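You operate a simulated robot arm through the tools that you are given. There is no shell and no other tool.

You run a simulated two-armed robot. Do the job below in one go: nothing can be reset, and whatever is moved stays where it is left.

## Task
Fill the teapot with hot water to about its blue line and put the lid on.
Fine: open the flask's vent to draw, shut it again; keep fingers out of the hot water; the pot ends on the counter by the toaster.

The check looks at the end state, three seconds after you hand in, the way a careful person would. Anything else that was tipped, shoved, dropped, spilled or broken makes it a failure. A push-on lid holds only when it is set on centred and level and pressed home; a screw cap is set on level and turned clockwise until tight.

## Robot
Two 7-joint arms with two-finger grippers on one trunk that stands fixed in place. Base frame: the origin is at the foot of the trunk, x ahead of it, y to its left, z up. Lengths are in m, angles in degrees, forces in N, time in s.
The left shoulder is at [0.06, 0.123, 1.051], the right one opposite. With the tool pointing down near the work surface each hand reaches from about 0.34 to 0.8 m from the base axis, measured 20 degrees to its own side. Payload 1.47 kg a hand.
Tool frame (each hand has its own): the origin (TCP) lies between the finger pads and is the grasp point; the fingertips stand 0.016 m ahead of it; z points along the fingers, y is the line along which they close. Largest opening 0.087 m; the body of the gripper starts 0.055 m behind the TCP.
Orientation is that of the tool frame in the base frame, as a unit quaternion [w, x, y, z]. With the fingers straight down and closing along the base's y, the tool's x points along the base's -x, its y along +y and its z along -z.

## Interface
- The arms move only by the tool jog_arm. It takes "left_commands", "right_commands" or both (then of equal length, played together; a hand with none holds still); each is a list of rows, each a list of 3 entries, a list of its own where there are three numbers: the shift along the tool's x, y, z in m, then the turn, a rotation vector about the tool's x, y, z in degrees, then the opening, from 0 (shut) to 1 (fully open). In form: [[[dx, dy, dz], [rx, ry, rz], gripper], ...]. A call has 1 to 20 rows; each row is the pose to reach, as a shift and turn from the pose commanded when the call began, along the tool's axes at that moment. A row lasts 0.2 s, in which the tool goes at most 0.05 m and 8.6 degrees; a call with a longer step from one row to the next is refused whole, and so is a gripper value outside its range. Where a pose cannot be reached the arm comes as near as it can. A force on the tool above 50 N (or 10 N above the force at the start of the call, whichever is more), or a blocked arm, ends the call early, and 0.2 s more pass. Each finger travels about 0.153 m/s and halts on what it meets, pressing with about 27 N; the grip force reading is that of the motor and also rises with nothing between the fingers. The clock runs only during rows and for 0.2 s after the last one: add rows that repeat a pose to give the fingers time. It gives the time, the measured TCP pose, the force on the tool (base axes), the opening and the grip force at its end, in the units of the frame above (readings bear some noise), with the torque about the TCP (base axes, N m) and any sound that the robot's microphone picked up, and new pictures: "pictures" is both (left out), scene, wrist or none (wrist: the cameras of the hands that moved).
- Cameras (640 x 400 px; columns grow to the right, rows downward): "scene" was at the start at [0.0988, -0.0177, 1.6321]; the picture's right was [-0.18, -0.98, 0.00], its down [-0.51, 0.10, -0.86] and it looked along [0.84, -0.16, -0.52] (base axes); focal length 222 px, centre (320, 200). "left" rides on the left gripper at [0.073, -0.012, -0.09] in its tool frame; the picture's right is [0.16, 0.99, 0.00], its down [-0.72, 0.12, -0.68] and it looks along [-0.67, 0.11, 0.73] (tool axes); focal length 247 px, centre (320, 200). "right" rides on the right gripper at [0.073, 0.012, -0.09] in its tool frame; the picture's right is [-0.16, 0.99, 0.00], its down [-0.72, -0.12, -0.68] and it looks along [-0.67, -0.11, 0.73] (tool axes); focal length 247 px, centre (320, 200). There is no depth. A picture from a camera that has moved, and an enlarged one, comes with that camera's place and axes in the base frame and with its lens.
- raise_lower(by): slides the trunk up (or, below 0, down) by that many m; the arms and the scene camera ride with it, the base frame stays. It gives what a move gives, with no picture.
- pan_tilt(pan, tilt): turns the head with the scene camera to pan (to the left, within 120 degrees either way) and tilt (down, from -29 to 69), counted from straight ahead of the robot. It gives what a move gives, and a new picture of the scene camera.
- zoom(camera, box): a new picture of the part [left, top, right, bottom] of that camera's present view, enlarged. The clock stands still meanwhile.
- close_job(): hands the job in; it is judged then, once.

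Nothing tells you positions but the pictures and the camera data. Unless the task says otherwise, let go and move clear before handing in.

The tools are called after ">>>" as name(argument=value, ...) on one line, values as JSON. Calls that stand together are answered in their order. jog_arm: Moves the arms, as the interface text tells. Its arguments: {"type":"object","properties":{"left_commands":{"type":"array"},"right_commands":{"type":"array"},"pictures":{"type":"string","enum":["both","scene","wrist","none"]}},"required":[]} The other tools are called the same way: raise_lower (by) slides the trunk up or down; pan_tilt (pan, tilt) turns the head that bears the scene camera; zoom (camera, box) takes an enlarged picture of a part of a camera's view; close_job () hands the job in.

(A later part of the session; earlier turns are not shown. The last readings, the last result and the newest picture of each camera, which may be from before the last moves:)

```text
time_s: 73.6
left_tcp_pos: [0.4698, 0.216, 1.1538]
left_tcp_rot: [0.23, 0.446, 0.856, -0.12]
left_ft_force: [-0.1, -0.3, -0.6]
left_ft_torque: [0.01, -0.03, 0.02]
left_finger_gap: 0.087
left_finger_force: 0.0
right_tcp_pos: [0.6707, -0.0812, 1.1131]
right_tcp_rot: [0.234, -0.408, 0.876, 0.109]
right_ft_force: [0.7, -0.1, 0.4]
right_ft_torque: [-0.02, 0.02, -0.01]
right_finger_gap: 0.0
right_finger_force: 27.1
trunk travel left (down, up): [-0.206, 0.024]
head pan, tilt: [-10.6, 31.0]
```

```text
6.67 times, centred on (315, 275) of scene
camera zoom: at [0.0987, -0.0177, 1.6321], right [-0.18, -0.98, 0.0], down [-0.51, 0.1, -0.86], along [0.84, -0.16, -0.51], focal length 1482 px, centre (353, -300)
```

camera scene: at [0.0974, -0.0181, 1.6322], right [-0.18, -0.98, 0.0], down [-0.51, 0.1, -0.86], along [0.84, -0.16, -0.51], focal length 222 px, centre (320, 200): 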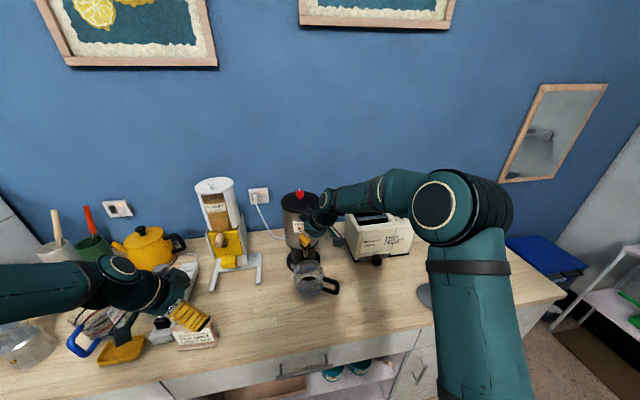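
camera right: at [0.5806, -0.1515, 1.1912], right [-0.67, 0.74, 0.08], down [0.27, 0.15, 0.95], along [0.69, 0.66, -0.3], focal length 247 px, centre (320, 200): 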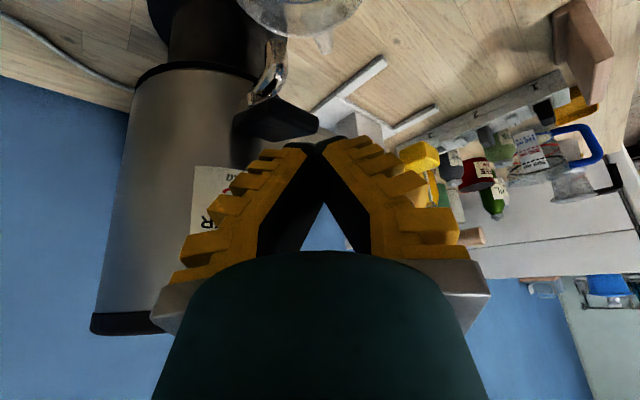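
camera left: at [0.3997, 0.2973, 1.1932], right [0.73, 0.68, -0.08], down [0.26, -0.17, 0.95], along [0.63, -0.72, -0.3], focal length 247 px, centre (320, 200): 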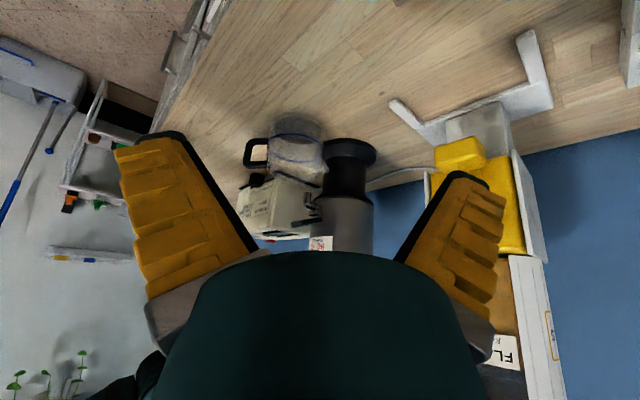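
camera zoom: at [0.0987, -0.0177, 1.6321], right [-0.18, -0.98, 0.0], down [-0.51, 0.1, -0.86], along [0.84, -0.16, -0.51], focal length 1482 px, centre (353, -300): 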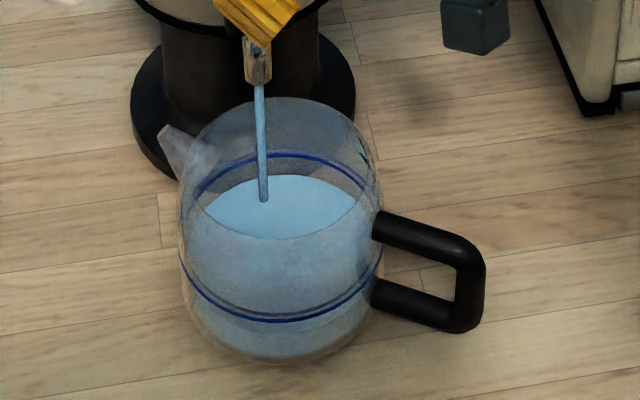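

The level is about two thirds of the way there. I'll hold for 8 more seconds and check again.

>>> jog_arm(right_commands=[[[0, 0, 0], [0, 0, 0], 0], [[0, 0, 0], [0, 0, 0], 0], [[0, 0, 0], [0, 0, 0], 0], [[0, 0, 0], [0, 0, 0], 0], [[0, 0, 0], [0, 0, 0], 0], [[0, 0, 0], [0, 0, 0], 0], [[0, 0, 0], [0, 0, 0], 0], [[0, 0, 0], [0, 0, 0], 0], [[0, 0, 0], [0, 0, 0], 0], [[0, 0, 0], [0, 0, 0], 0], [[0, 0, 0], [0, 0, 0], 0], [[0, 0, 0], [0, 0, 0], 0], [[0, 0, 0], [0, 0, 0], 0], [[0, 0, 0], [0, 0, 0], 0], [[0, 0, 0], [0, 0, 0], 0], [[0, 0, 0], [0, 0, 0], 0], [[0, 0, 0], [0, 0, 0], 0], [[0, 0, 0], [0, 0, 0], 0], [[0, 0, 0], [0, 0, 0], 0]], pictures="none")

>>> jog_arm(right_commands=[[[0, 0, 0], [0, 0, 0], 0], [[0, 0, 0], [0, 0, 0], 0], [[0, 0, 0], [0, 0, 0], 0], [[0, 0, 0], [0, 0, 0], 0], [[0, 0, 0], [0, 0, 0], 0], [[0, 0, 0], [0, 0, 0], 0], [[0, 0, 0], [0, 0, 0], 0], [[0, 0, 0], [0, 0, 0], 0], [[0, 0, 0], [0, 0, 0], 0], [[0, 0, 0], [0, 0, 0], 0], [[0, 0, 0], [0, 0, 0], 0], [[0, 0, 0], [0, 0, 0], 0], [[0, 0, 0], [0, 0, 0], 0], [[0, 0, 0], [0, 0, 0], 0], [[0, 0, 0], [0, 0, 0], 0], [[0, 0, 0], [0, 0, 0], 0], [[0, 0, 0], [0, 0, 0], 0], [[0, 0, 0], [0, 0, 0], 0], [[0, 0, 0], [0, 0, 0], 0]], pictures="none")

>>> zoom(camera="left", box=[250, 90, 370, 190])

>>> zoom(camera="scene", box=[280, 245, 350, 305])

```text
time_s: 77.6
left_tcp_pos: [0.4702, 0.2168, 1.1528]
left_tcp_rot: [0.231, 0.446, 0.856, -0.121]
left_ft_force: [0.4, -0.2, -0.6]
left_ft_torque: [0.01, -0.01, -0.01]
left_finger_gap: 0.0869
left_finger_force: 0.1
right_tcp_pos: [0.6729, -0.0808, 1.1129]
right_tcp_rot: [0.234, -0.408, 0.876, 0.11]
right_ft_force: [0.0, 0.7, 0.9]
right_ft_torque: [0.0, 0.01, -0.01]
right_finger_gap: 0.0
right_finger_force: 26.3
trunk travel left (down, up): [-0.206, 0.024]
head pan, tilt: [-10.6, 31.0]
```

```text
time_s: 81.6
left_tcp_pos: [0.4696, 0.2169, 1.154]
left_tcp_rot: [0.23, 0.446, 0.857, -0.12]
left_ft_force: [-0.2, 0.1, 0.1]
left_ft_torque: [0.0, -0.01, 0.0]
left_finger_gap: 0.0869
left_finger_force: 0.0
right_tcp_pos: [0.6713, -0.0809, 1.1135]
right_tcp_rot: [0.233, -0.409, 0.876, 0.109]
right_ft_force: [0.4, -1.0, 0.6]
right_ft_torque: [-0.05, -0.05, -0.02]
right_finger_gap: 0.0
right_finger_force: 27.0
trunk travel left (down, up): [-0.206, 0.024]
head pan, tilt: [-10.6, 31.0]
```

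```text
4.00 times, centred on (310, 140) of left
camera zoom: at [0.3981, 0.2973, 1.194], right [0.73, 0.68, -0.08], down [0.26, -0.17, 0.95], along [0.63, -0.72, -0.3], focal length 988 px, centre (360, 440)
```

zoom: 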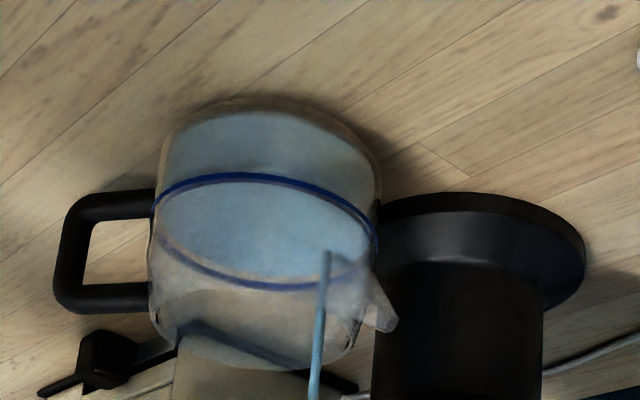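

```text
6.67 times, centred on (315, 275) of scene
camera zoom: at [0.0987, -0.0177, 1.6321], right [-0.18, -0.98, 0.0], down [-0.51, 0.1, -0.86], along [0.84, -0.16, -0.51], focal length 1482 px, centre (353, -300)
```

zoom: 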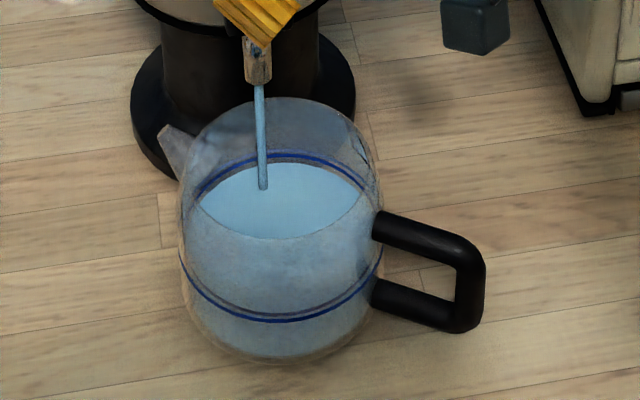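

The surface is just below the blue line. I'll zoom in closer to judge what remains.

>>> zoom(camera="left", box=[270, 115, 350, 170])

>>> zoom(camera="scene", box=[288, 258, 344, 296])

```text
7.27 times, centred on (310, 142) of left
camera zoom: at [0.3981, 0.2973, 1.194], right [0.73, 0.68, -0.08], down [0.26, -0.17, 0.95], along [0.63, -0.72, -0.3], focal length 1796 px, centre (393, 618)
```

zoom: 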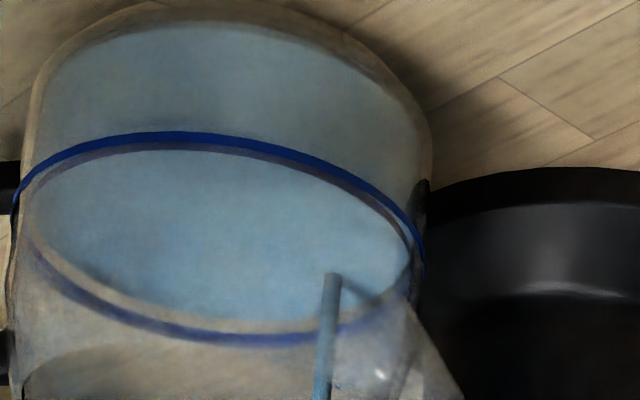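

```text
10.53 times, centred on (316, 277) of scene
camera zoom: at [0.0987, -0.0177, 1.6321], right [-0.18, -0.98, 0.0], down [-0.51, 0.1, -0.86], along [0.84, -0.16, -0.51], focal length 2340 px, centre (362, -610)
```

zoom: 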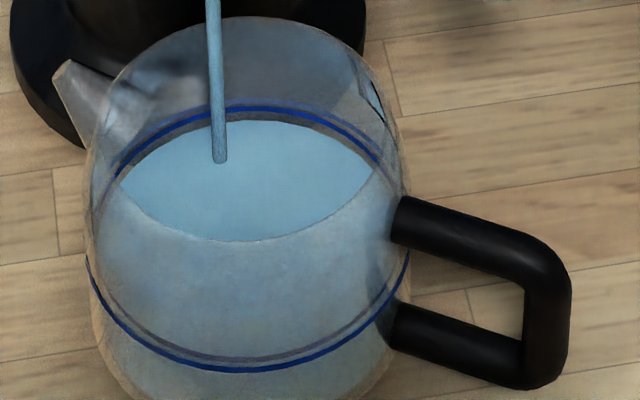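

The remaining gap is 1–2 mm of level. I'll hold about 1.6 seconds more, then lift off the lever to stop the flow.

>>> jog_arm(right_commands=[[[0, 0, 0], [0, 0, 0], 0], [[0, 0, 0], [0, 0, 0], 0], [[0, 0, 0], [0, 0, 0], 0], [[0, 0, 0], [0, 0, 0], 0], [[0, 0, 0], [0, 0, 0], 0], [[0, 0, 0], [0, 0, 0], 0], [[0, 0, 0], [0, 0, 0], 0], [[0, 0, 0], [0, 0, 0], 0], [[-0.01, 0, -0.0173], [0, 0, 0], 0], [[-0.02, 0, -0.0346], [0, 0, 0], 0], [[-0.03, 0, -0.052], [0, 0, 0], 0]], pictures="both")

>>> zoom(camera="left", box=[250, 100, 370, 240])

>>> zoom(camera="scene", box=[288, 258, 344, 296])

>>> zoom(camera="left", box=[270, 115, 350, 170])

```text
time_s: 84.0
left_tcp_pos: [0.4693, 0.2175, 1.1539]
left_tcp_rot: [0.231, 0.446, 0.857, -0.119]
left_ft_force: [-0.6, 0.1, -0.2]
left_ft_torque: [0.0, -0.02, -0.01]
left_finger_gap: 0.0869
left_finger_force: 0.0
right_tcp_pos: [0.6707, -0.0822, 1.1728]
right_tcp_rot: [0.235, -0.408, 0.875, 0.109]
right_ft_force: [-0.3, -0.4, -0.3]
right_ft_torque: [0.01, -0.01, 0.03]
right_finger_gap: 0.0
right_finger_force: 27.2
trunk travel left (down, up): [-0.206, 0.024]
head pan, tilt: [-10.6, 31.0]
camera scene: at [0.0982, -0.0177, 1.6321], right [-0.18, -0.98, 0.0], down [-0.51, 0.1, -0.86], along [0.84, -0.16, -0.51], focal length 222 px, centre (320, 200)
camera right: at [0.5935, -0.1571, 1.2148], right [-0.67, 0.74, 0.08], down [0.27, 0.15, 0.95], along [0.69, 0.66, -0.3], focal length 247 px, centre (320, 200)
```

scene: 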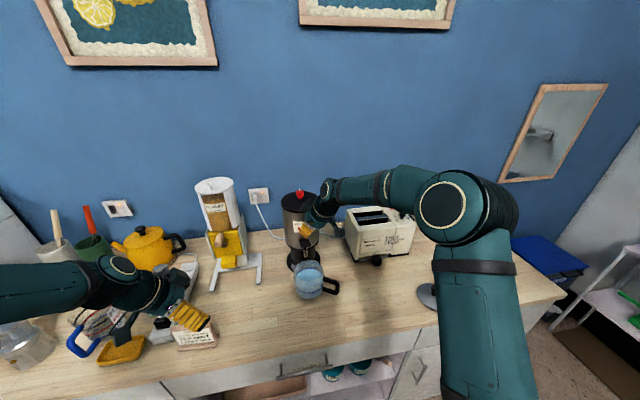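
right: 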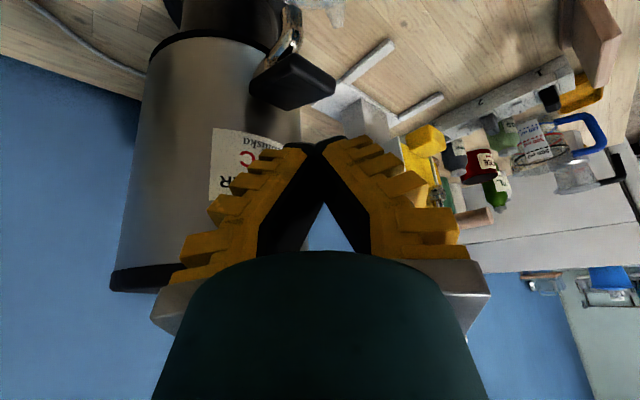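

```text
2.86 times, centred on (310, 170) of left
camera zoom: at [0.3977, 0.2973, 1.1942], right [0.73, 0.68, -0.08], down [0.26, -0.17, 0.95], along [0.63, -0.72, -0.3], focal length 706 px, centre (349, 286)
```

zoom: 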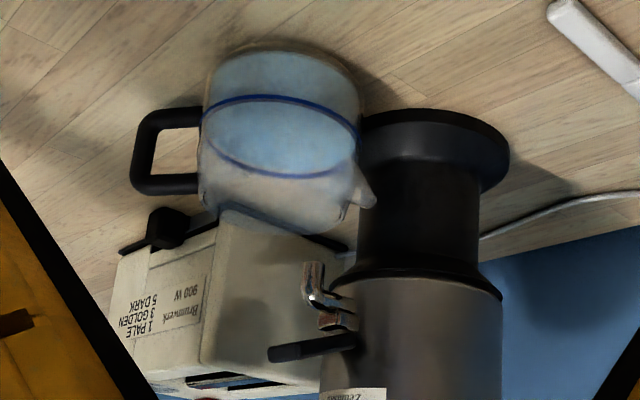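

```text
10.53 times, centred on (316, 277) of scene
camera zoom: at [0.0982, -0.0177, 1.6321], right [-0.18, -0.98, 0.0], down [-0.51, 0.1, -0.86], along [0.84, -0.16, -0.51], focal length 2340 px, centre (362, -610)
```

zoom: 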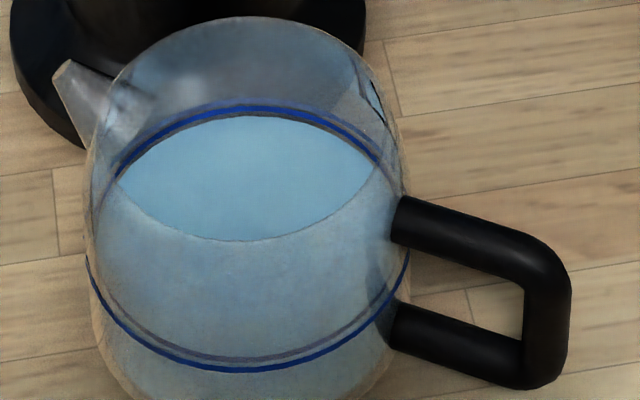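

```text
7.27 times, centred on (310, 142) of left
camera zoom: at [0.3977, 0.2973, 1.1942], right [0.73, 0.68, -0.08], down [0.26, -0.17, 0.95], along [0.63, -0.72, -0.3], focal length 1796 px, centre (393, 618)
```

zoom: 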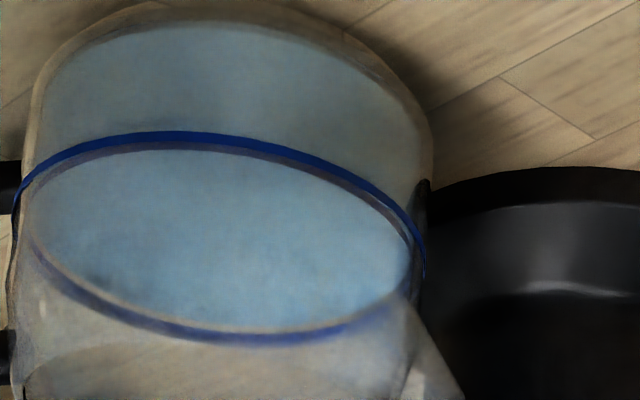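

The water surface meets the blue line and the flow has stopped. Now I'll shut the vent, bringing the right hand back over the knob for a counter-clockwise turn.

>>> jog_arm(right_commands=[[[-0.0023, 0.0078, -0.0419], [5.5, -2.2, 5.53], 0], [[-0.0046, 0.0155, -0.0838], [11.0, -4.4, 11.05], 0], [[-0.0068, 0.0233, -0.1257], [16.5, -6.6, 16.6], 0.3], [[-0.0091, 0.031, -0.1676], [22.0, -8.8, 22.1], 0.6], [[-0.0114, 0.0388, -0.2095], [27.5, -11.0, 27.6], 1], [[-0.0309, 0.0296, -0.1844], [33.0, -13.2, 33.2], 1], [[-0.0505, 0.0204, -0.1593], [38.5, -15.4, 38.7], 1], [[-0.07, 0.0112, -0.1342], [44.0, -17.6, 44.2], 1], [[-0.0895, 0.002, -0.109], [49.5, -19.8, 49.7], 1], [[-0.1091, -0.0072, -0.0839], [55.0, -22.0, 55.3], 1], [[-0.1286, -0.0164, -0.0588], [60.5, -24.2, 60.8], 1]], pictures="both")

>>> zoom(camera="right", box=[240, 20, 400, 140])

```text
time_s: 86.4
left_tcp_pos: [0.4711, 0.2184, 1.1523]
left_tcp_rot: [0.23, 0.446, 0.856, -0.12]
left_ft_force: [1.1, 0.6, 0.1]
left_ft_torque: [-0.01, 0.01, 0.01]
left_finger_gap: 0.0869
left_finger_force: 0.0
right_tcp_pos: [0.7385, -0.0281, 1.2874]
right_tcp_rot: [0.476, 0.261, 0.826, -0.15]
right_ft_force: [-0.2, 0.0, -0.3]
right_ft_torque: [-0.01, -0.01, 0.02]
right_finger_gap: 0.0871
right_finger_force: 0.1
trunk travel left (down, up): [-0.206, 0.024]
head pan, tilt: [-10.6, 31.0]
camera scene: at [0.1005, -0.0163, 1.6319], right [-0.18, -0.98, 0.0], down [-0.51, 0.09, -0.86], along [0.84, -0.16, -0.52], focal length 222 px, centre (320, 200)
camera right: at [0.6531, 0.0484, 1.2706], right [0.63, 0.76, 0.14], down [-0.25, 0.03, 0.97], along [0.73, -0.65, 0.21], focal length 247 px, centre (320, 200)
```

scene: 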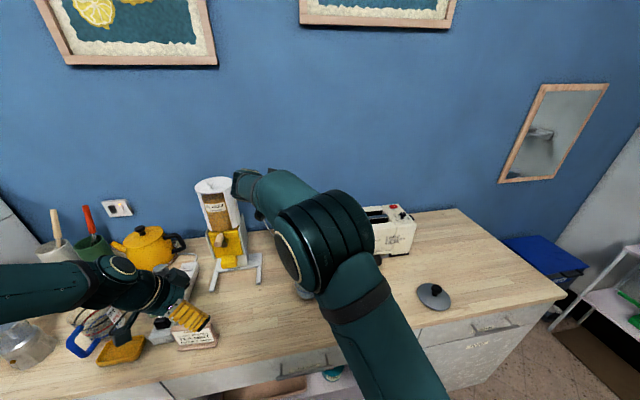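
right: 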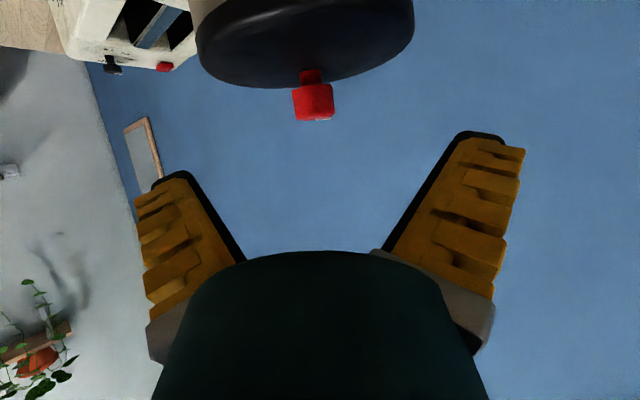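

```text
3.33 times, centred on (320, 80) of right
camera zoom: at [0.6531, 0.0484, 1.2706], right [0.63, 0.76, 0.14], down [-0.25, 0.03, 0.97], along [0.73, -0.65, 0.21], focal length 823 px, centre (320, 600)
```

zoom: 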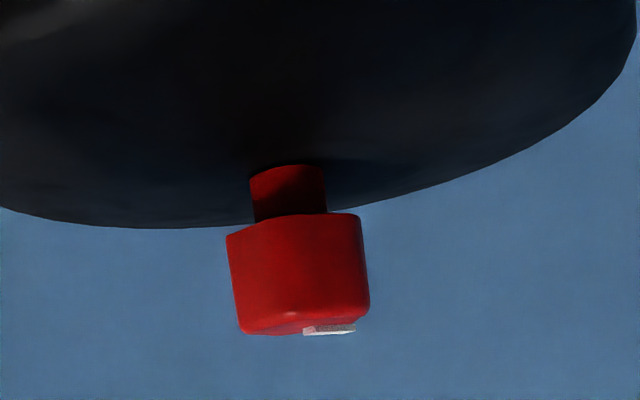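

The knob is on the tool axis again. I'll advance, grip, and turn counter-clockwise.

>>> jog_arm(right_commands=[[[0.0002, -0.0008, 0.03], [0, 0, 0], 1], [[0.0004, -0.0016, 0.06], [0, 0, 0], 1], [[0.0007, -0.0025, 0.08], [0, 0, 0], 1], [[0.0007, -0.0025, 0.0886], [0, 0, 0], 1], [[0.0007, -0.0025, 0.0886], [0, 0, 0], 0.6], [[0.0007, -0.0025, 0.0886], [0, 0, 0], 0.3], [[0.0007, -0.0025, 0.0886], [0, 0, 0], 0], [[0.0007, -0.0025, 0.0886], [0, 0, 0], 0], [[0.0007, -0.0025, 0.0886], [-6.06, 0, -3.5], 0], [[0.0007, -0.0025, 0.0886], [-12.1, 0, -7.0], 0], [[0.0007, -0.0025, 0.0886], [-18.2, 0, -10.5], 0], [[0.0007, -0.0025, 0.0886], [-24.2, 0, -14.0], 0], [[0.0007, -0.0025, 0.0886], [-30.3, 0, -17.5], 0]], pictures="wrist")

```text
time_s: 89.2
left_tcp_pos: [0.4683, 0.2176, 1.154]
left_tcp_rot: [0.23, 0.445, 0.857, -0.119]
left_ft_force: [0.2, -0.4, 0.2]
left_ft_torque: [0.0, -0.02, -0.01]
left_finger_gap: 0.0871
left_finger_force: 0.0
right_tcp_pos: [0.7963, -0.0761, 1.2454]
right_tcp_rot: [0.501, 0.0, 0.866, 0.001]
right_ft_force: [-3.3, 2.3, 9.8]
right_ft_torque: [-0.09, -0.02, 0.0]
right_finger_gap: 0.0229
right_finger_force: 29.8
trunk travel left (down, up): [-0.206, 0.024]
head pan, tilt: [-10.6, 31.0]
camera right: at [0.6835, -0.063, 1.2279], right [0.08, 0.99, 0.14], down [-0.23, -0.12, 0.97], along [0.97, -0.11, 0.22], focal length 247 px, centre (320, 200)
```

right: 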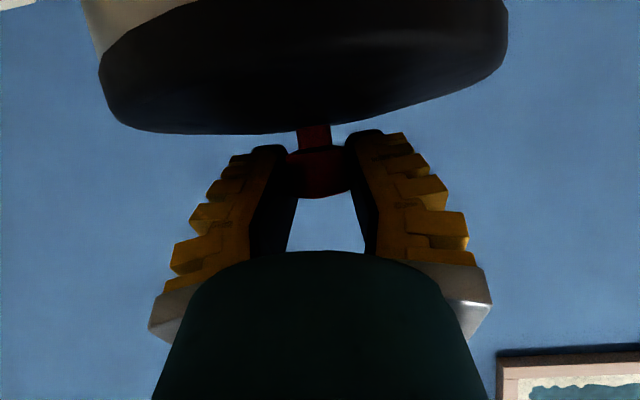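

It is turning freely. I'll continue counter-clockwise toward the shut stop.

>>> jog_arm(right_commands=[[[0, 0, 0], [-6.8, 0, -3.93], 0], [[0, 0, 0], [-13.6, 0, -7.86], 0], [[0, 0, 0], [-20.4, 0, -11.8], 0], [[0, 0, 0], [-27.2, 0, -15.7], 0], [[0, 0, 0], [-34.0, 0, -19.6], 0], [[0, 0, 0], [-40.8, 0, -23.6], 0], [[0, 0, 0], [-47.2, 0, -27.3], 0]], pictures="wrist")

```text
time_s: 90.8
left_tcp_pos: [0.4697, 0.2146, 1.1521]
left_tcp_rot: [0.23, 0.447, 0.856, -0.119]
left_ft_force: [-0.3, 1.5, 0.7]
left_ft_torque: [0.01, 0.01, -0.01]
left_finger_gap: 0.0871
left_finger_force: 0.0
right_tcp_pos: [0.7985, -0.0774, 1.2443]
right_tcp_rot: [0.446, -0.395, 0.769, 0.23]
right_ft_force: [2.9, -11.1, 13.9]
right_ft_torque: [0.13, -0.15, -0.25]
right_finger_gap: 0.0252
right_finger_force: 30.6
trunk travel left (down, up): [-0.206, 0.024]
head pan, tilt: [-10.6, 31.0]
camera right: at [0.7234, -0.1627, 1.2265], right [-0.76, 0.64, 0.14], down [-0.04, -0.26, 0.97], along [0.65, 0.73, 0.22], focal length 247 px, centre (320, 200)
```

right: 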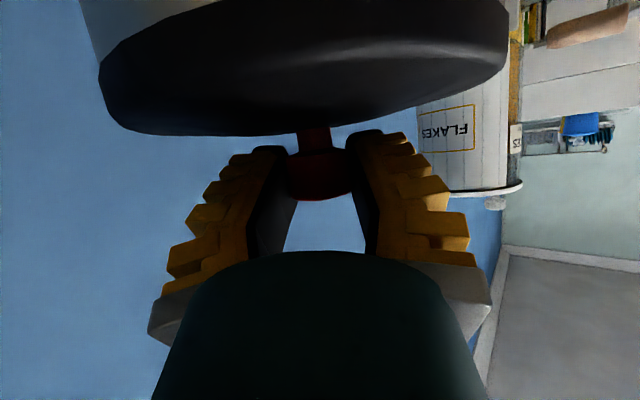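

The torque rose to -0.25 N·m, so the shut stop is reached. I'll release, back away and check the pointer.

>>> jog_arm(right_commands=[[[0, 0, 0], [0, 0, 0], 0.4], [[0, 0, 0], [0, 0, 0], 0.8], [[0, 0, 0], [0, 0, 0], 1], [[0, 0, -0.04], [0, 0, 0], 1], [[0, 0, -0.08], [0, 0, 0], 1], [[0, 0, -0.12], [0, 0, 0], 1], [[0, 0, -0.16], [0, 0, 0], 1]], pictures="both")

>>> zoom(camera="scene", box=[280, 178, 330, 208])

>>> zoom(camera="scene", box=[265, 205, 365, 305])

```text
time_s: 92.4
left_tcp_pos: [0.4707, 0.2171, 1.1525]
left_tcp_rot: [0.231, 0.446, 0.857, -0.119]
left_ft_force: [0.7, 0.6, 0.0]
left_ft_torque: [0.07, -0.02, 0.01]
left_finger_gap: 0.0868
left_finger_force: 0.1
right_tcp_pos: [0.7172, -0.1891, 1.3241]
right_tcp_rot: [0.444, -0.396, 0.77, 0.23]
right_ft_force: [-0.8, -0.2, -0.4]
right_ft_torque: [0.01, 0.0, -0.03]
right_finger_gap: 0.0869
right_finger_force: 0.1
trunk travel left (down, up): [-0.206, 0.024]
head pan, tilt: [-10.6, 31.0]
camera scene: at [0.098, -0.0179, 1.6321], right [-0.18, -0.98, 0.0], down [-0.51, 0.1, -0.86], along [0.84, -0.16, -0.51], focal length 222 px, centre (320, 200)
camera right: at [0.6431, -0.2738, 1.3059], right [-0.76, 0.64, 0.14], down [-0.04, -0.25, 0.97], along [0.65, 0.73, 0.22], focal length 247 px, centre (320, 200)
```

scene: 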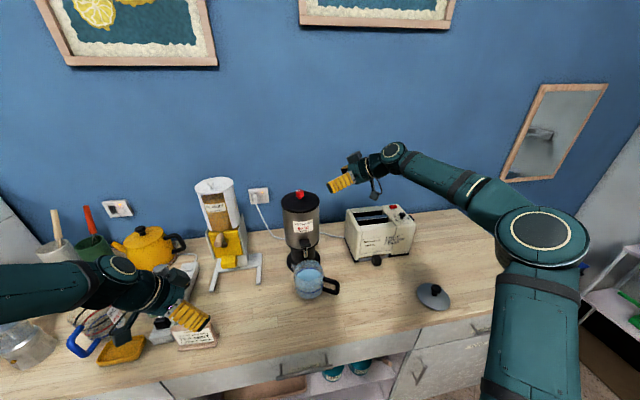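
right: 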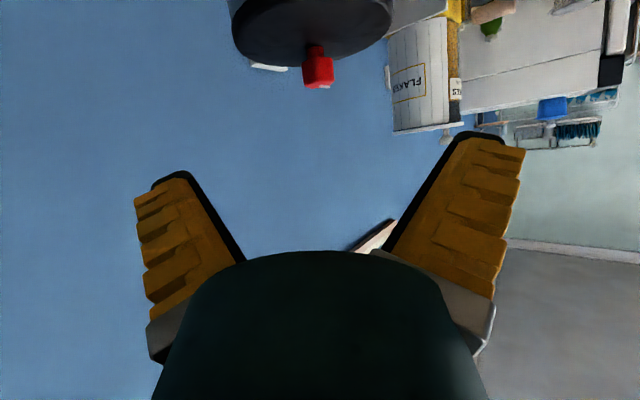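

```text
12.80 times, centred on (305, 193) of scene
camera zoom: at [0.098, -0.0179, 1.6321], right [-0.18, -0.98, 0.0], down [-0.51, 0.1, -0.86], along [0.84, -0.16, -0.51], focal length 2845 px, centre (512, 290)
```

zoom: 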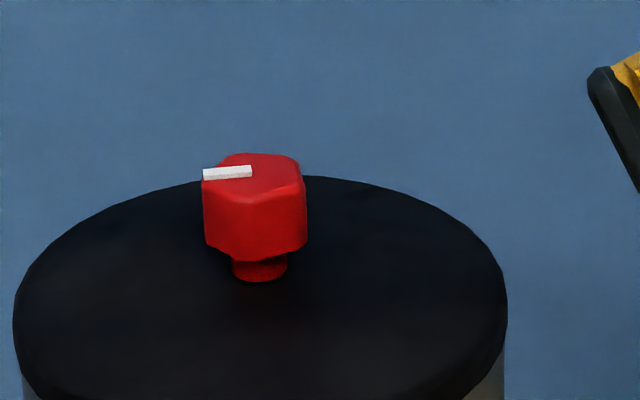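

```text
4.00 times, centred on (315, 255) of scene
camera zoom: at [0.098, -0.0179, 1.6321], right [-0.18, -0.98, 0.0], down [-0.51, 0.1, -0.86], along [0.84, -0.16, -0.51], focal length 889 px, centre (340, -20)
```

zoom: 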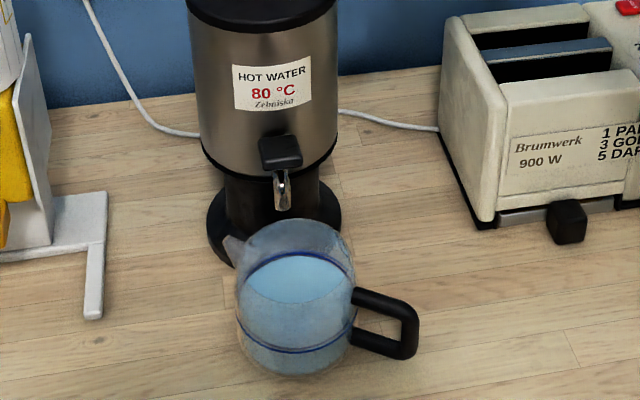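

The vent pointer is back at its original shut position and the water is at the line. Next I'll bring the right hand over the handle again to slide the pot toward the toaster.

>>> jog_arm(right_commands=[[[0.0264, 0.0149, -0.0187], [-0.1, 6.7, -0.2], 1], [[0.0528, 0.0299, -0.0374], [-0.2, 13.3, -0.4], 1], [[0.0792, 0.0448, -0.0561], [-0.3, 20.0, -0.6], 1], [[0.1056, 0.0597, -0.0748], [-0.4, 26.7, -0.8], 1], [[0.1308, 0.0691, -0.0403], [-0.5, 33.3, -1.1], 1], [[0.156, 0.0786, -0.0058], [-0.6, 40.0, -1.3], 1], [[0.1811, 0.088, 0.0286], [-0.7, 46.7, -1.5], 1], [[0.2063, 0.0975, 0.0631], [-0.8, 53.3, -1.7], 1], [[0.2315, 0.1069, 0.0976], [-0.9, 60.0, -1.9], 1]], pictures="both")

>>> zoom(camera="right", box=[200, 20, 460, 250])

```text
time_s: 94.4
left_tcp_pos: [0.4703, 0.2173, 1.1528]
left_tcp_rot: [0.23, 0.446, 0.856, -0.121]
left_ft_force: [0.1, -0.2, -0.6]
left_ft_torque: [0.01, 0.02, -0.03]
left_finger_gap: 0.0871
left_finger_force: 0.0
right_tcp_pos: [0.6131, -0.1505, 1.0747]
right_tcp_rot: [-0.001, -0.474, 0.881, -0.002]
right_ft_force: [1.1, 0.1, -0.2]
right_ft_torque: [-0.01, 0.0, -0.01]
right_finger_gap: 0.0869
right_finger_force: 0.0
trunk travel left (down, up): [-0.206, 0.024]
head pan, tilt: [-10.6, 31.0]
camera scene: at [0.1004, -0.0164, 1.6319], right [-0.18, -0.98, 0.0], down [-0.51, 0.09, -0.86], along [0.84, -0.16, -0.52], focal length 222 px, centre (320, 200)
camera right: at [0.5634, -0.2042, 1.1649], right [-0.74, 0.68, 0.0], down [0.5, 0.54, 0.68], along [0.46, 0.5, -0.73], focal length 247 px, centre (320, 200)
```

scene: 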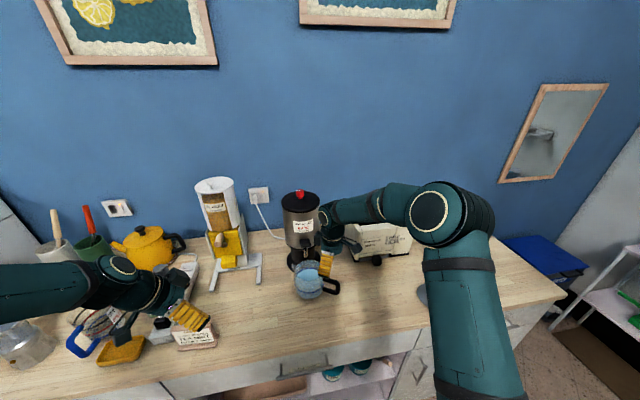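
right: 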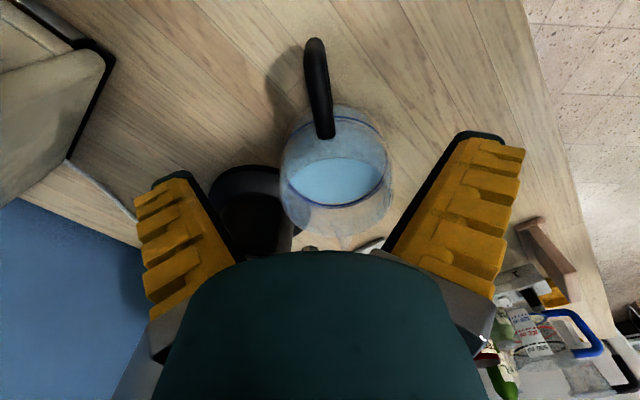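

```text
1.74 times, centred on (330, 135) of right
camera zoom: at [0.5634, -0.2042, 1.1649], right [-0.74, 0.68, 0.0], down [0.5, 0.54, 0.68], along [0.46, 0.5, -0.73], focal length 430 px, centre (303, 313)
```

zoom: 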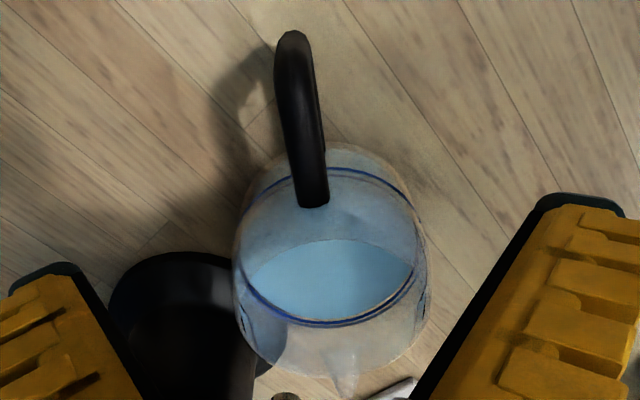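

The handle bar lies right under the hand. I'll descend and grip it.

>>> jog_arm(right_commands=[[[0.003, 0, 0.04], [0, 0, 0.7], 1], [[0.006, 0, 0.08], [0, 0, 1.4], 1], [[0.006, 0, 0.109], [0, 0, 1.4], 1], [[0.006, 0, 0.109], [0, 0, 1.4], 0.6], [[0.006, 0, 0.109], [0, 0, 1.4], 0.3], [[0.006, 0, 0.109], [0, 0, 1.4], 0], [[0.006, 0, 0.109], [0, 0, 1.4], 0], [[0.006, 0, 0.109], [0, 0, 1.4], 0]], pictures="none")

>>> zoom(camera="scene", box=[265, 205, 385, 305])

```text
time_s: 96.2
left_tcp_pos: [0.4692, 0.2167, 1.1517]
left_tcp_rot: [0.229, 0.446, 0.857, -0.119]
left_ft_force: [0.3, 0.4, 0.9]
left_ft_torque: [-0.01, 0.02, 0.01]
left_finger_gap: 0.087
left_finger_force: 0.1
right_tcp_pos: [0.6088, -0.1568, 0.9644]
right_tcp_rot: [0.0, -0.462, 0.887, 0.0]
right_ft_force: [-0.2, 1.7, -0.3]
right_ft_torque: [-0.1, 0.03, 0.1]
right_finger_gap: 0.006
right_finger_force: 26.6
trunk travel left (down, up): [-0.206, 0.024]
head pan, tilt: [-10.6, 31.0]
```

```text
4.00 times, centred on (325, 255) of scene
camera zoom: at [0.0992, -0.0177, 1.632], right [-0.18, -0.98, 0.0], down [-0.51, 0.1, -0.86], along [0.84, -0.16, -0.52], focal length 889 px, centre (300, -20)
```

zoom: 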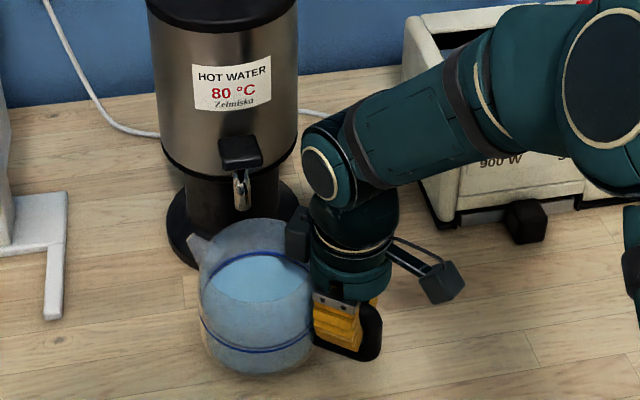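

The grip is good and the pot hasn't moved. I'll slide it slowly along the counter toward the toaster, half the way first.

>>> jog_arm(right_commands=[[[0.0028, -0.0022, 0], [0, 0, -0.2], 0], [[0.0083, -0.0066, 0], [0, 0, -0.6], 0], [[0.0151, -0.0122, 0], [0, 0, -1.1], 0], [[0.022, -0.0177, 0], [0, 0, -1.6], 0], [[0.0289, -0.0233, 0], [0, 0, -2.1], 0], [[0.0358, -0.0288, 0], [0, 0, -2.6], 0], [[0.0426, -0.0343, 0], [0, 0, -3.1], 0], [[0.0495, -0.0399, 0], [0, 0, -3.6], 0], [[0.0564, -0.0454, 0], [0, 0, -4.1], 0], [[0.0633, -0.051, 0], [0, 0, -4.6], 0], [[0.0674, -0.0543, 0], [0, 0, -4.9], 0]], pictures="none")

>>> zoom(camera="scene", box=[265, 205, 405, 305])

```text
time_s: 98.6
left_tcp_pos: [0.4697, 0.2162, 1.1538]
left_tcp_rot: [0.23, 0.446, 0.857, -0.12]
left_ft_force: [-0.1, -0.5, -0.8]
left_ft_torque: [0.01, -0.03, 0.0]
left_finger_gap: 0.0867
left_finger_force: 0.1
right_tcp_pos: [0.6169, -0.242, 0.9656]
right_tcp_rot: [0.001, -0.501, 0.866, -0.001]
right_ft_force: [0.1, 1.2, -0.7]
right_ft_torque: [0.08, -0.04, 0.12]
right_finger_gap: 0.0058
right_finger_force: 27.3
trunk travel left (down, up): [-0.206, 0.024]
head pan, tilt: [-10.6, 31.0]
```

```text
4.00 times, centred on (335, 255) of scene
camera zoom: at [0.0991, -0.0177, 1.6321], right [-0.18, -0.98, 0.0], down [-0.51, 0.1, -0.86], along [0.84, -0.16, -0.52], focal length 889 px, centre (260, -20)
```

zoom: 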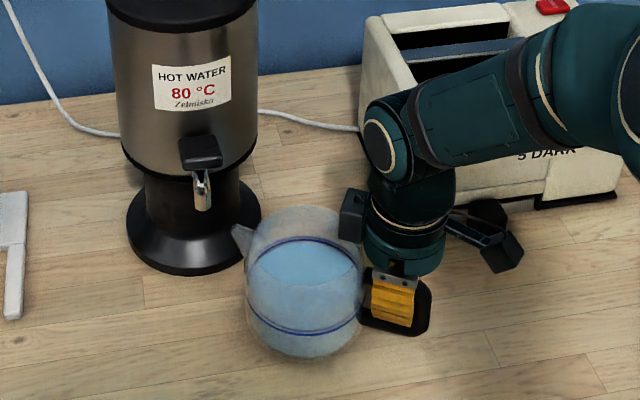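

The pot glides level with the water at the line. I'll finish the slide.

>>> jog_arm(right_commands=[[[0.0031, -0.002, 0], [0, 0, -0.2], 0], [[0.0092, -0.0059, 0], [0, 0, -0.6], 0], [[0.0169, -0.0108, 0], [0, 0, -1.1], 0], [[0.0245, -0.0157, 0], [0, 0, -1.6], 0], [[0.0322, -0.0206, 0], [0, 0, -2.1], 0], [[0.0399, -0.0255, 0], [0, 0, -2.6], 0], [[0.0476, -0.0304, 0], [0, 0, -3.1], 0], [[0.0552, -0.0353, 0], [0, 0, -3.6], 0], [[0.0629, -0.0402, 0], [0, 0, -4.1], 0], [[0.0706, -0.0452, 0], [0, 0, -4.6], 0], [[0.0752, -0.0481, 0], [0, 0, -4.9], 0], [[0.0767, -0.0491, 0], [0, 0, -5.0], 0]], pictures="scene")

>>> zoom(camera="scene", box=[265, 205, 445, 315])

```text
time_s: 101.2
left_tcp_pos: [0.4694, 0.2174, 1.1522]
left_tcp_rot: [0.229, 0.446, 0.857, -0.119]
left_ft_force: [0.0, 0.7, 1.2]
left_ft_torque: [0.01, -0.02, 0.03]
left_finger_gap: 0.0871
left_finger_force: 0.1
right_tcp_pos: [0.6194, -0.3336, 0.9643]
right_tcp_rot: [0.001, -0.537, 0.843, -0.001]
right_ft_force: [-0.4, 1.5, -0.5]
right_ft_torque: [0.11, -0.07, 0.06]
right_finger_gap: 0.006
right_finger_force: 26.7
trunk travel left (down, up): [-0.206, 0.024]
head pan, tilt: [-10.6, 31.0]
camera scene: at [0.0991, -0.0178, 1.632], right [-0.18, -0.98, 0.0], down [-0.51, 0.1, -0.86], along [0.84, -0.16, -0.52], focal length 222 px, centre (320, 200)
```

scene: 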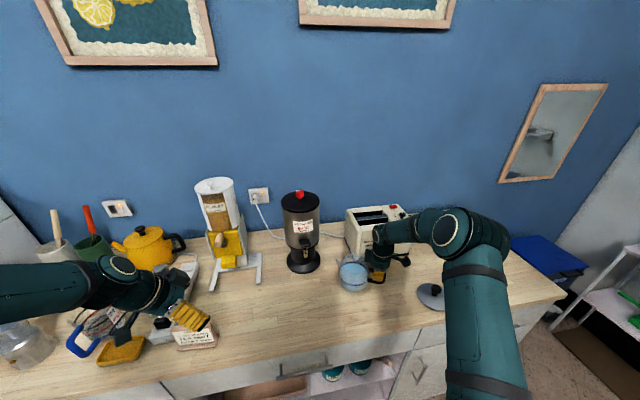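

```text
3.56 times, centred on (355, 260) of scene
camera zoom: at [0.0991, -0.0178, 1.632], right [-0.18, -0.98, 0.0], down [-0.51, 0.1, -0.86], along [0.84, -0.16, -0.52], focal length 790 px, centre (196, -13)
```

zoom: 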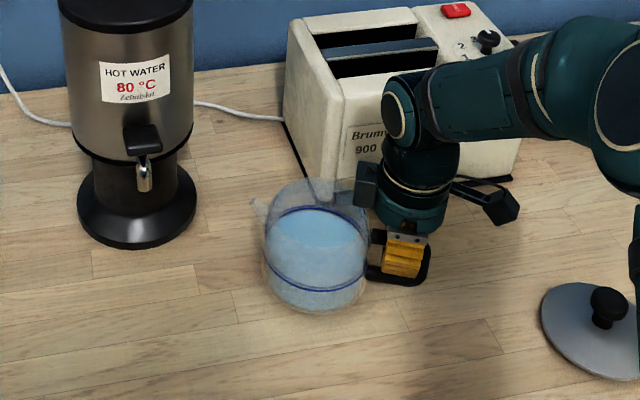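

The pot stands about 6 cm from the toaster's corner. I'll slide it 4 cm more so it is clearly beside the toaster, then release and rise.

>>> jog_arm(right_commands=[[[0.004, -0.0018, 0], [0, 0, 0], 0], [[0.011, -0.0051, 0], [0, 0, 0], 0], [[0.0182, -0.0085, 0], [0, 0, 0], 0], [[0.0254, -0.0118, 0], [0, 0, 0], 0], [[0.0327, -0.0152, 0], [0, 0, 0], 0], [[0.0363, -0.0169, 0], [0, 0, 0], 0], [[0.0363, -0.0169, 0], [0, 0, 0], 0], [[0.0363, -0.0169, 0], [0, 0, 0], 0.2], [[0.0363, -0.0169, 0], [0, 0, 0], 0.5], [[0.0363, -0.0169, 0], [0, 0, 0], 0.5], [[0.0363, -0.0169, -0.03], [0, 0, 0], 0.5], [[0.0363, -0.0169, -0.07], [0, 0, 0], 0.7], [[0.0363, -0.0169, -0.115], [0, 0, 0], 1], [[0.0363, -0.0169, -0.16], [0, 0, 0], 1]], pictures="both")

>>> zoom(camera="scene", box=[305, 205, 485, 315])

```text
time_s: 104.2
left_tcp_pos: [0.4694, 0.2171, 1.1527]
left_tcp_rot: [0.23, 0.446, 0.857, -0.12]
left_ft_force: [-0.3, 0.1, -0.2]
left_ft_torque: [0.05, 0.0, 0.0]
left_finger_gap: 0.0869
left_finger_force: 0.1
right_tcp_pos: [0.6188, -0.3707, 1.1268]
right_tcp_rot: [0.001, -0.537, 0.843, -0.002]
right_ft_force: [-0.3, -0.1, 0.0]
right_ft_torque: [0.01, 0.0, 0.0]
right_finger_gap: 0.0869
right_finger_force: 0.0
trunk travel left (down, up): [-0.206, 0.024]
head pan, tilt: [-10.6, 31.0]
camera scene: at [0.098, -0.0172, 1.6321], right [-0.18, -0.98, 0.0], down [-0.51, 0.09, -0.86], along [0.84, -0.16, -0.51], focal length 222 px, centre (320, 200)
camera right: at [0.5774, -0.431, 1.2165], right [-0.83, 0.56, 0.0], down [0.41, 0.61, 0.68], along [0.38, 0.56, -0.73], focal length 247 px, centre (320, 200)
```

scene: 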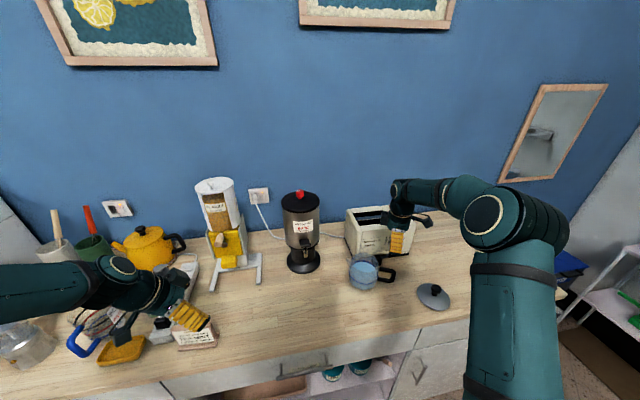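
right: 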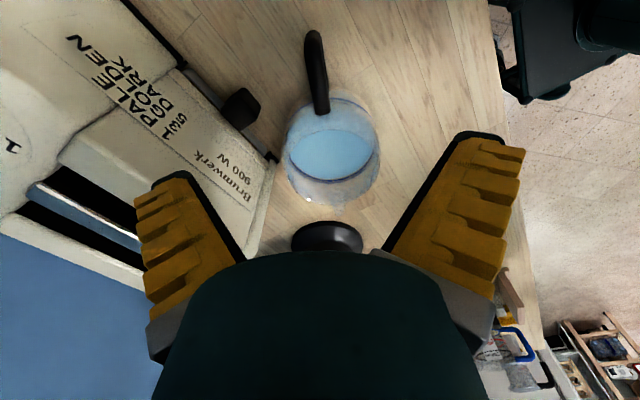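

```text
3.56 times, centred on (395, 260) of scene
camera zoom: at [0.098, -0.0172, 1.6321], right [-0.18, -0.98, 0.0], down [-0.51, 0.09, -0.86], along [0.84, -0.16, -0.51], focal length 790 px, centre (53, -13)
```

zoom: 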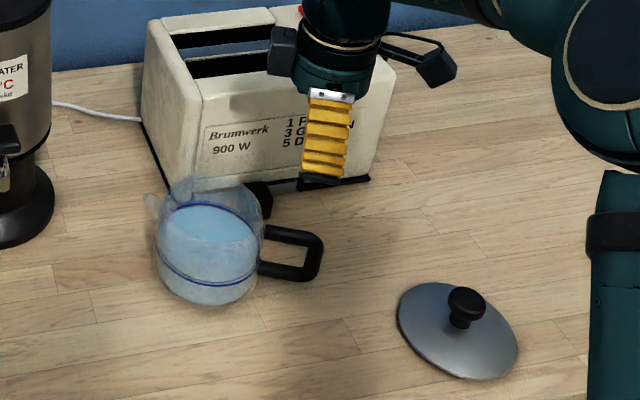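

The pot is settled beside the toaster and level. The lid is centred at about (0.533, -0.524), with its mushroom knob's head top at z≈0.955. I'll bring the right hand above it at yaw 0.

>>> jog_arm(right_commands=[[[0.0219, 0.0016, 0.0], [0, 0, 8.1], 1], [[0.0438, 0.0032, 0.0], [0, 0, 16.2], 1], [[0.0657, 0.0049, 0.01], [0, 0, 24.4], 1], [[0.0876, 0.0065, 0.02], [0, 0, 32.5], 1], [[0.1095, 0.0081, 0.03], [0, 0, 40.6], 1], [[0.1314, 0.0097, 0.045], [0, 0, 48.7], 1], [[0.1533, 0.0114, 0.06], [0, 0, 56.9], 1], [[0.1752, 0.013, 0.0668], [0, 0, 65.0], 1]], pictures="both")

>>> zoom(camera="right", box=[220, 40, 420, 240])

>>> zoom(camera="scene", box=[325, 215, 415, 315])

```text
time_s: 106.0
left_tcp_pos: [0.4694, 0.2164, 1.1528]
left_tcp_rot: [0.23, 0.447, 0.856, -0.12]
left_ft_force: [-0.8, 0.8, 0.8]
left_ft_torque: [0.04, -0.01, -0.01]
left_finger_gap: 0.0868
left_finger_force: 0.1
right_tcp_pos: [0.5343, -0.5283, 1.0598]
right_tcp_rot: [0.0, 0.002, 1.0, 0.001]
right_ft_force: [-0.2, 0.0, 0.3]
right_ft_torque: [-0.01, 0.02, 0.0]
right_finger_gap: 0.087
right_finger_force: 0.0
trunk travel left (down, up): [-0.206, 0.024]
head pan, tilt: [-10.6, 31.0]
camera scene: at [0.0985, -0.0181, 1.6321], right [-0.18, -0.98, 0.0], down [-0.51, 0.1, -0.86], along [0.84, -0.16, -0.51], focal length 222 px, centre (320, 200)
camera right: at [0.4617, -0.5161, 1.1495], right [0.16, 0.99, 0.0], down [0.72, -0.12, 0.68], along [0.67, -0.11, -0.73], focal length 247 px, centre (320, 200)
```

scene: 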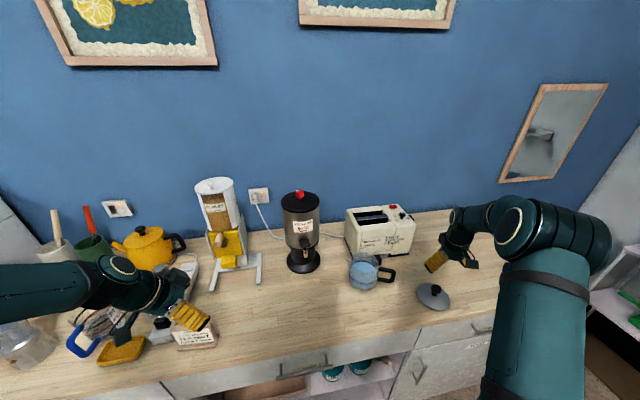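
right: 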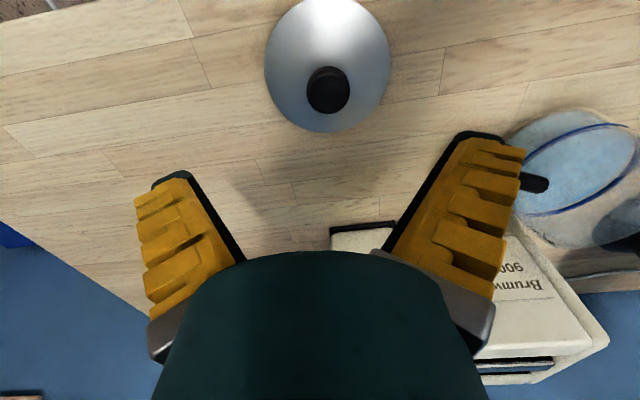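

```text
2.00 times, centred on (320, 140) of right
camera zoom: at [0.4617, -0.5161, 1.1495], right [0.16, 0.99, 0.0], down [0.72, -0.12, 0.68], along [0.67, -0.11, -0.73], focal length 494 px, centre (320, 320)
```

zoom: 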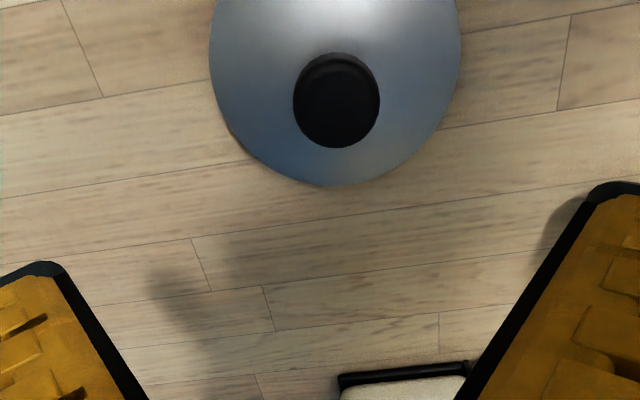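

```text
4.00 times, centred on (370, 265) of scene
camera zoom: at [0.0985, -0.0181, 1.6321], right [-0.18, -0.98, 0.0], down [-0.51, 0.1, -0.86], along [0.84, -0.16, -0.51], focal length 889 px, centre (120, -60)
```

zoom: 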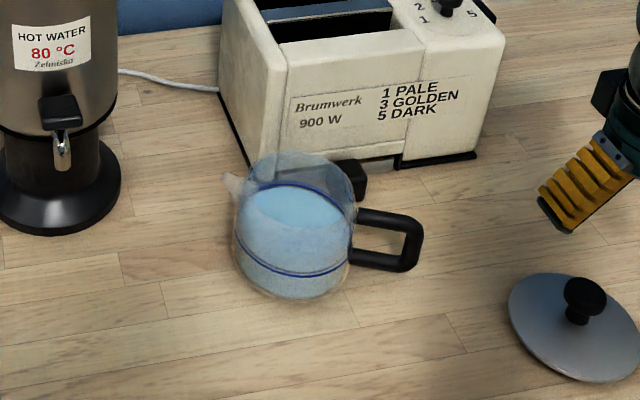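

The knob head centre is at about (0.530, -0.521) and 33 mm wide. I'll shift 4 and 7 mm, descend so the pads surround the head, and close.

>>> jog_arm(right_commands=[[[0.004, 0.007, 0.02], [0, 0, 0], 1], [[0.004, 0.007, 0.055], [0, 0, 0], 1], [[0.004, 0.007, 0.09], [0, 0, 0], 1], [[0.004, 0.007, 0.1155], [0, 0, 0], 1], [[0.004, 0.007, 0.1155], [0, 0, 0], 1]], pictures="both")

>>> zoom(camera="scene", box=[395, 255, 475, 315])

```text
time_s: 107.2
left_tcp_pos: [0.4697, 0.2171, 1.153]
left_tcp_rot: [0.23, 0.446, 0.857, -0.12]
left_ft_force: [-0.4, 0.7, -0.5]
left_ft_torque: [0.01, 0.0, -0.04]
left_finger_gap: 0.087
left_finger_force: 0.1
right_tcp_pos: [0.5281, -0.5181, 0.9431]
right_tcp_rot: [0.0, -0.001, 1.0, 0.001]
right_ft_force: [-0.4, 0.2, 0.3]
right_ft_torque: [-0.01, -0.01, -0.02]
right_finger_gap: 0.0868
right_finger_force: 0.0
trunk travel left (down, up): [-0.206, 0.024]
head pan, tilt: [-10.6, 31.0]
camera scene: at [0.0984, -0.0174, 1.6321], right [-0.18, -0.98, 0.0], down [-0.51, 0.09, -0.86], along [0.84, -0.16, -0.51], focal length 222 px, centre (320, 200)
camera right: at [0.4554, -0.5075, 1.0337], right [0.16, 0.99, 0.0], down [0.72, -0.12, 0.68], along [0.67, -0.11, -0.73], focal length 247 px, centre (320, 200)
```

scene: 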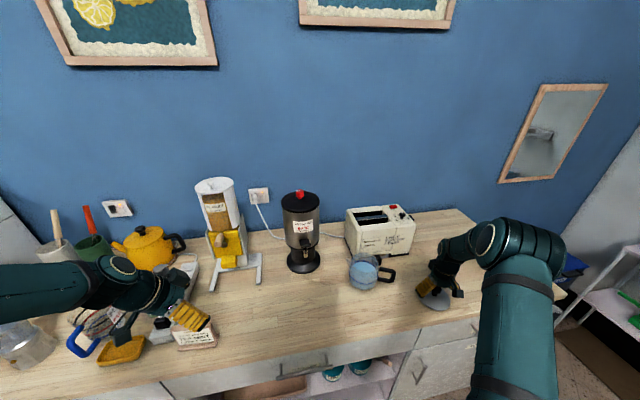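
right: 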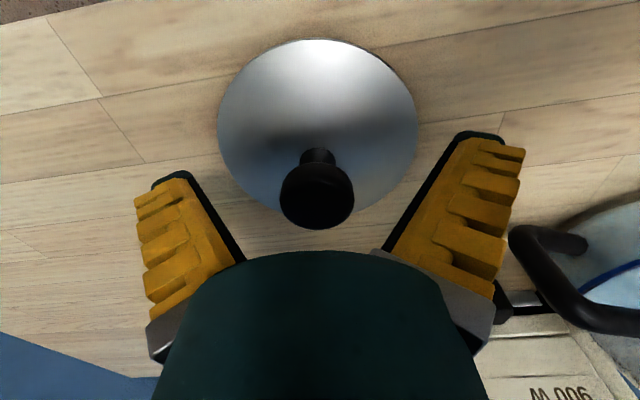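

```text
6.67 times, centred on (435, 285) of scene
camera zoom: at [0.0984, -0.0174, 1.6321], right [-0.18, -0.98, 0.0], down [-0.51, 0.09, -0.86], along [0.84, -0.16, -0.51], focal length 1482 px, centre (-447, -367)
```

zoom: 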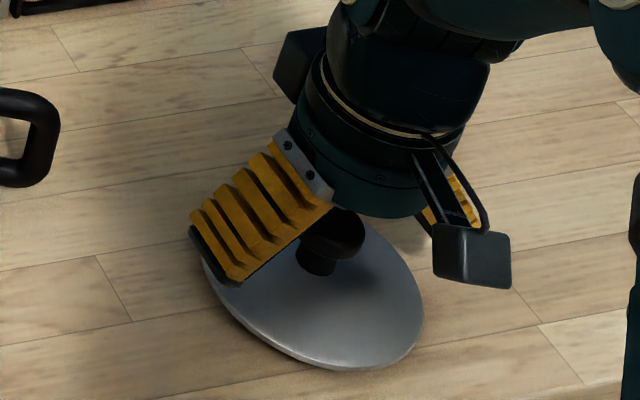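

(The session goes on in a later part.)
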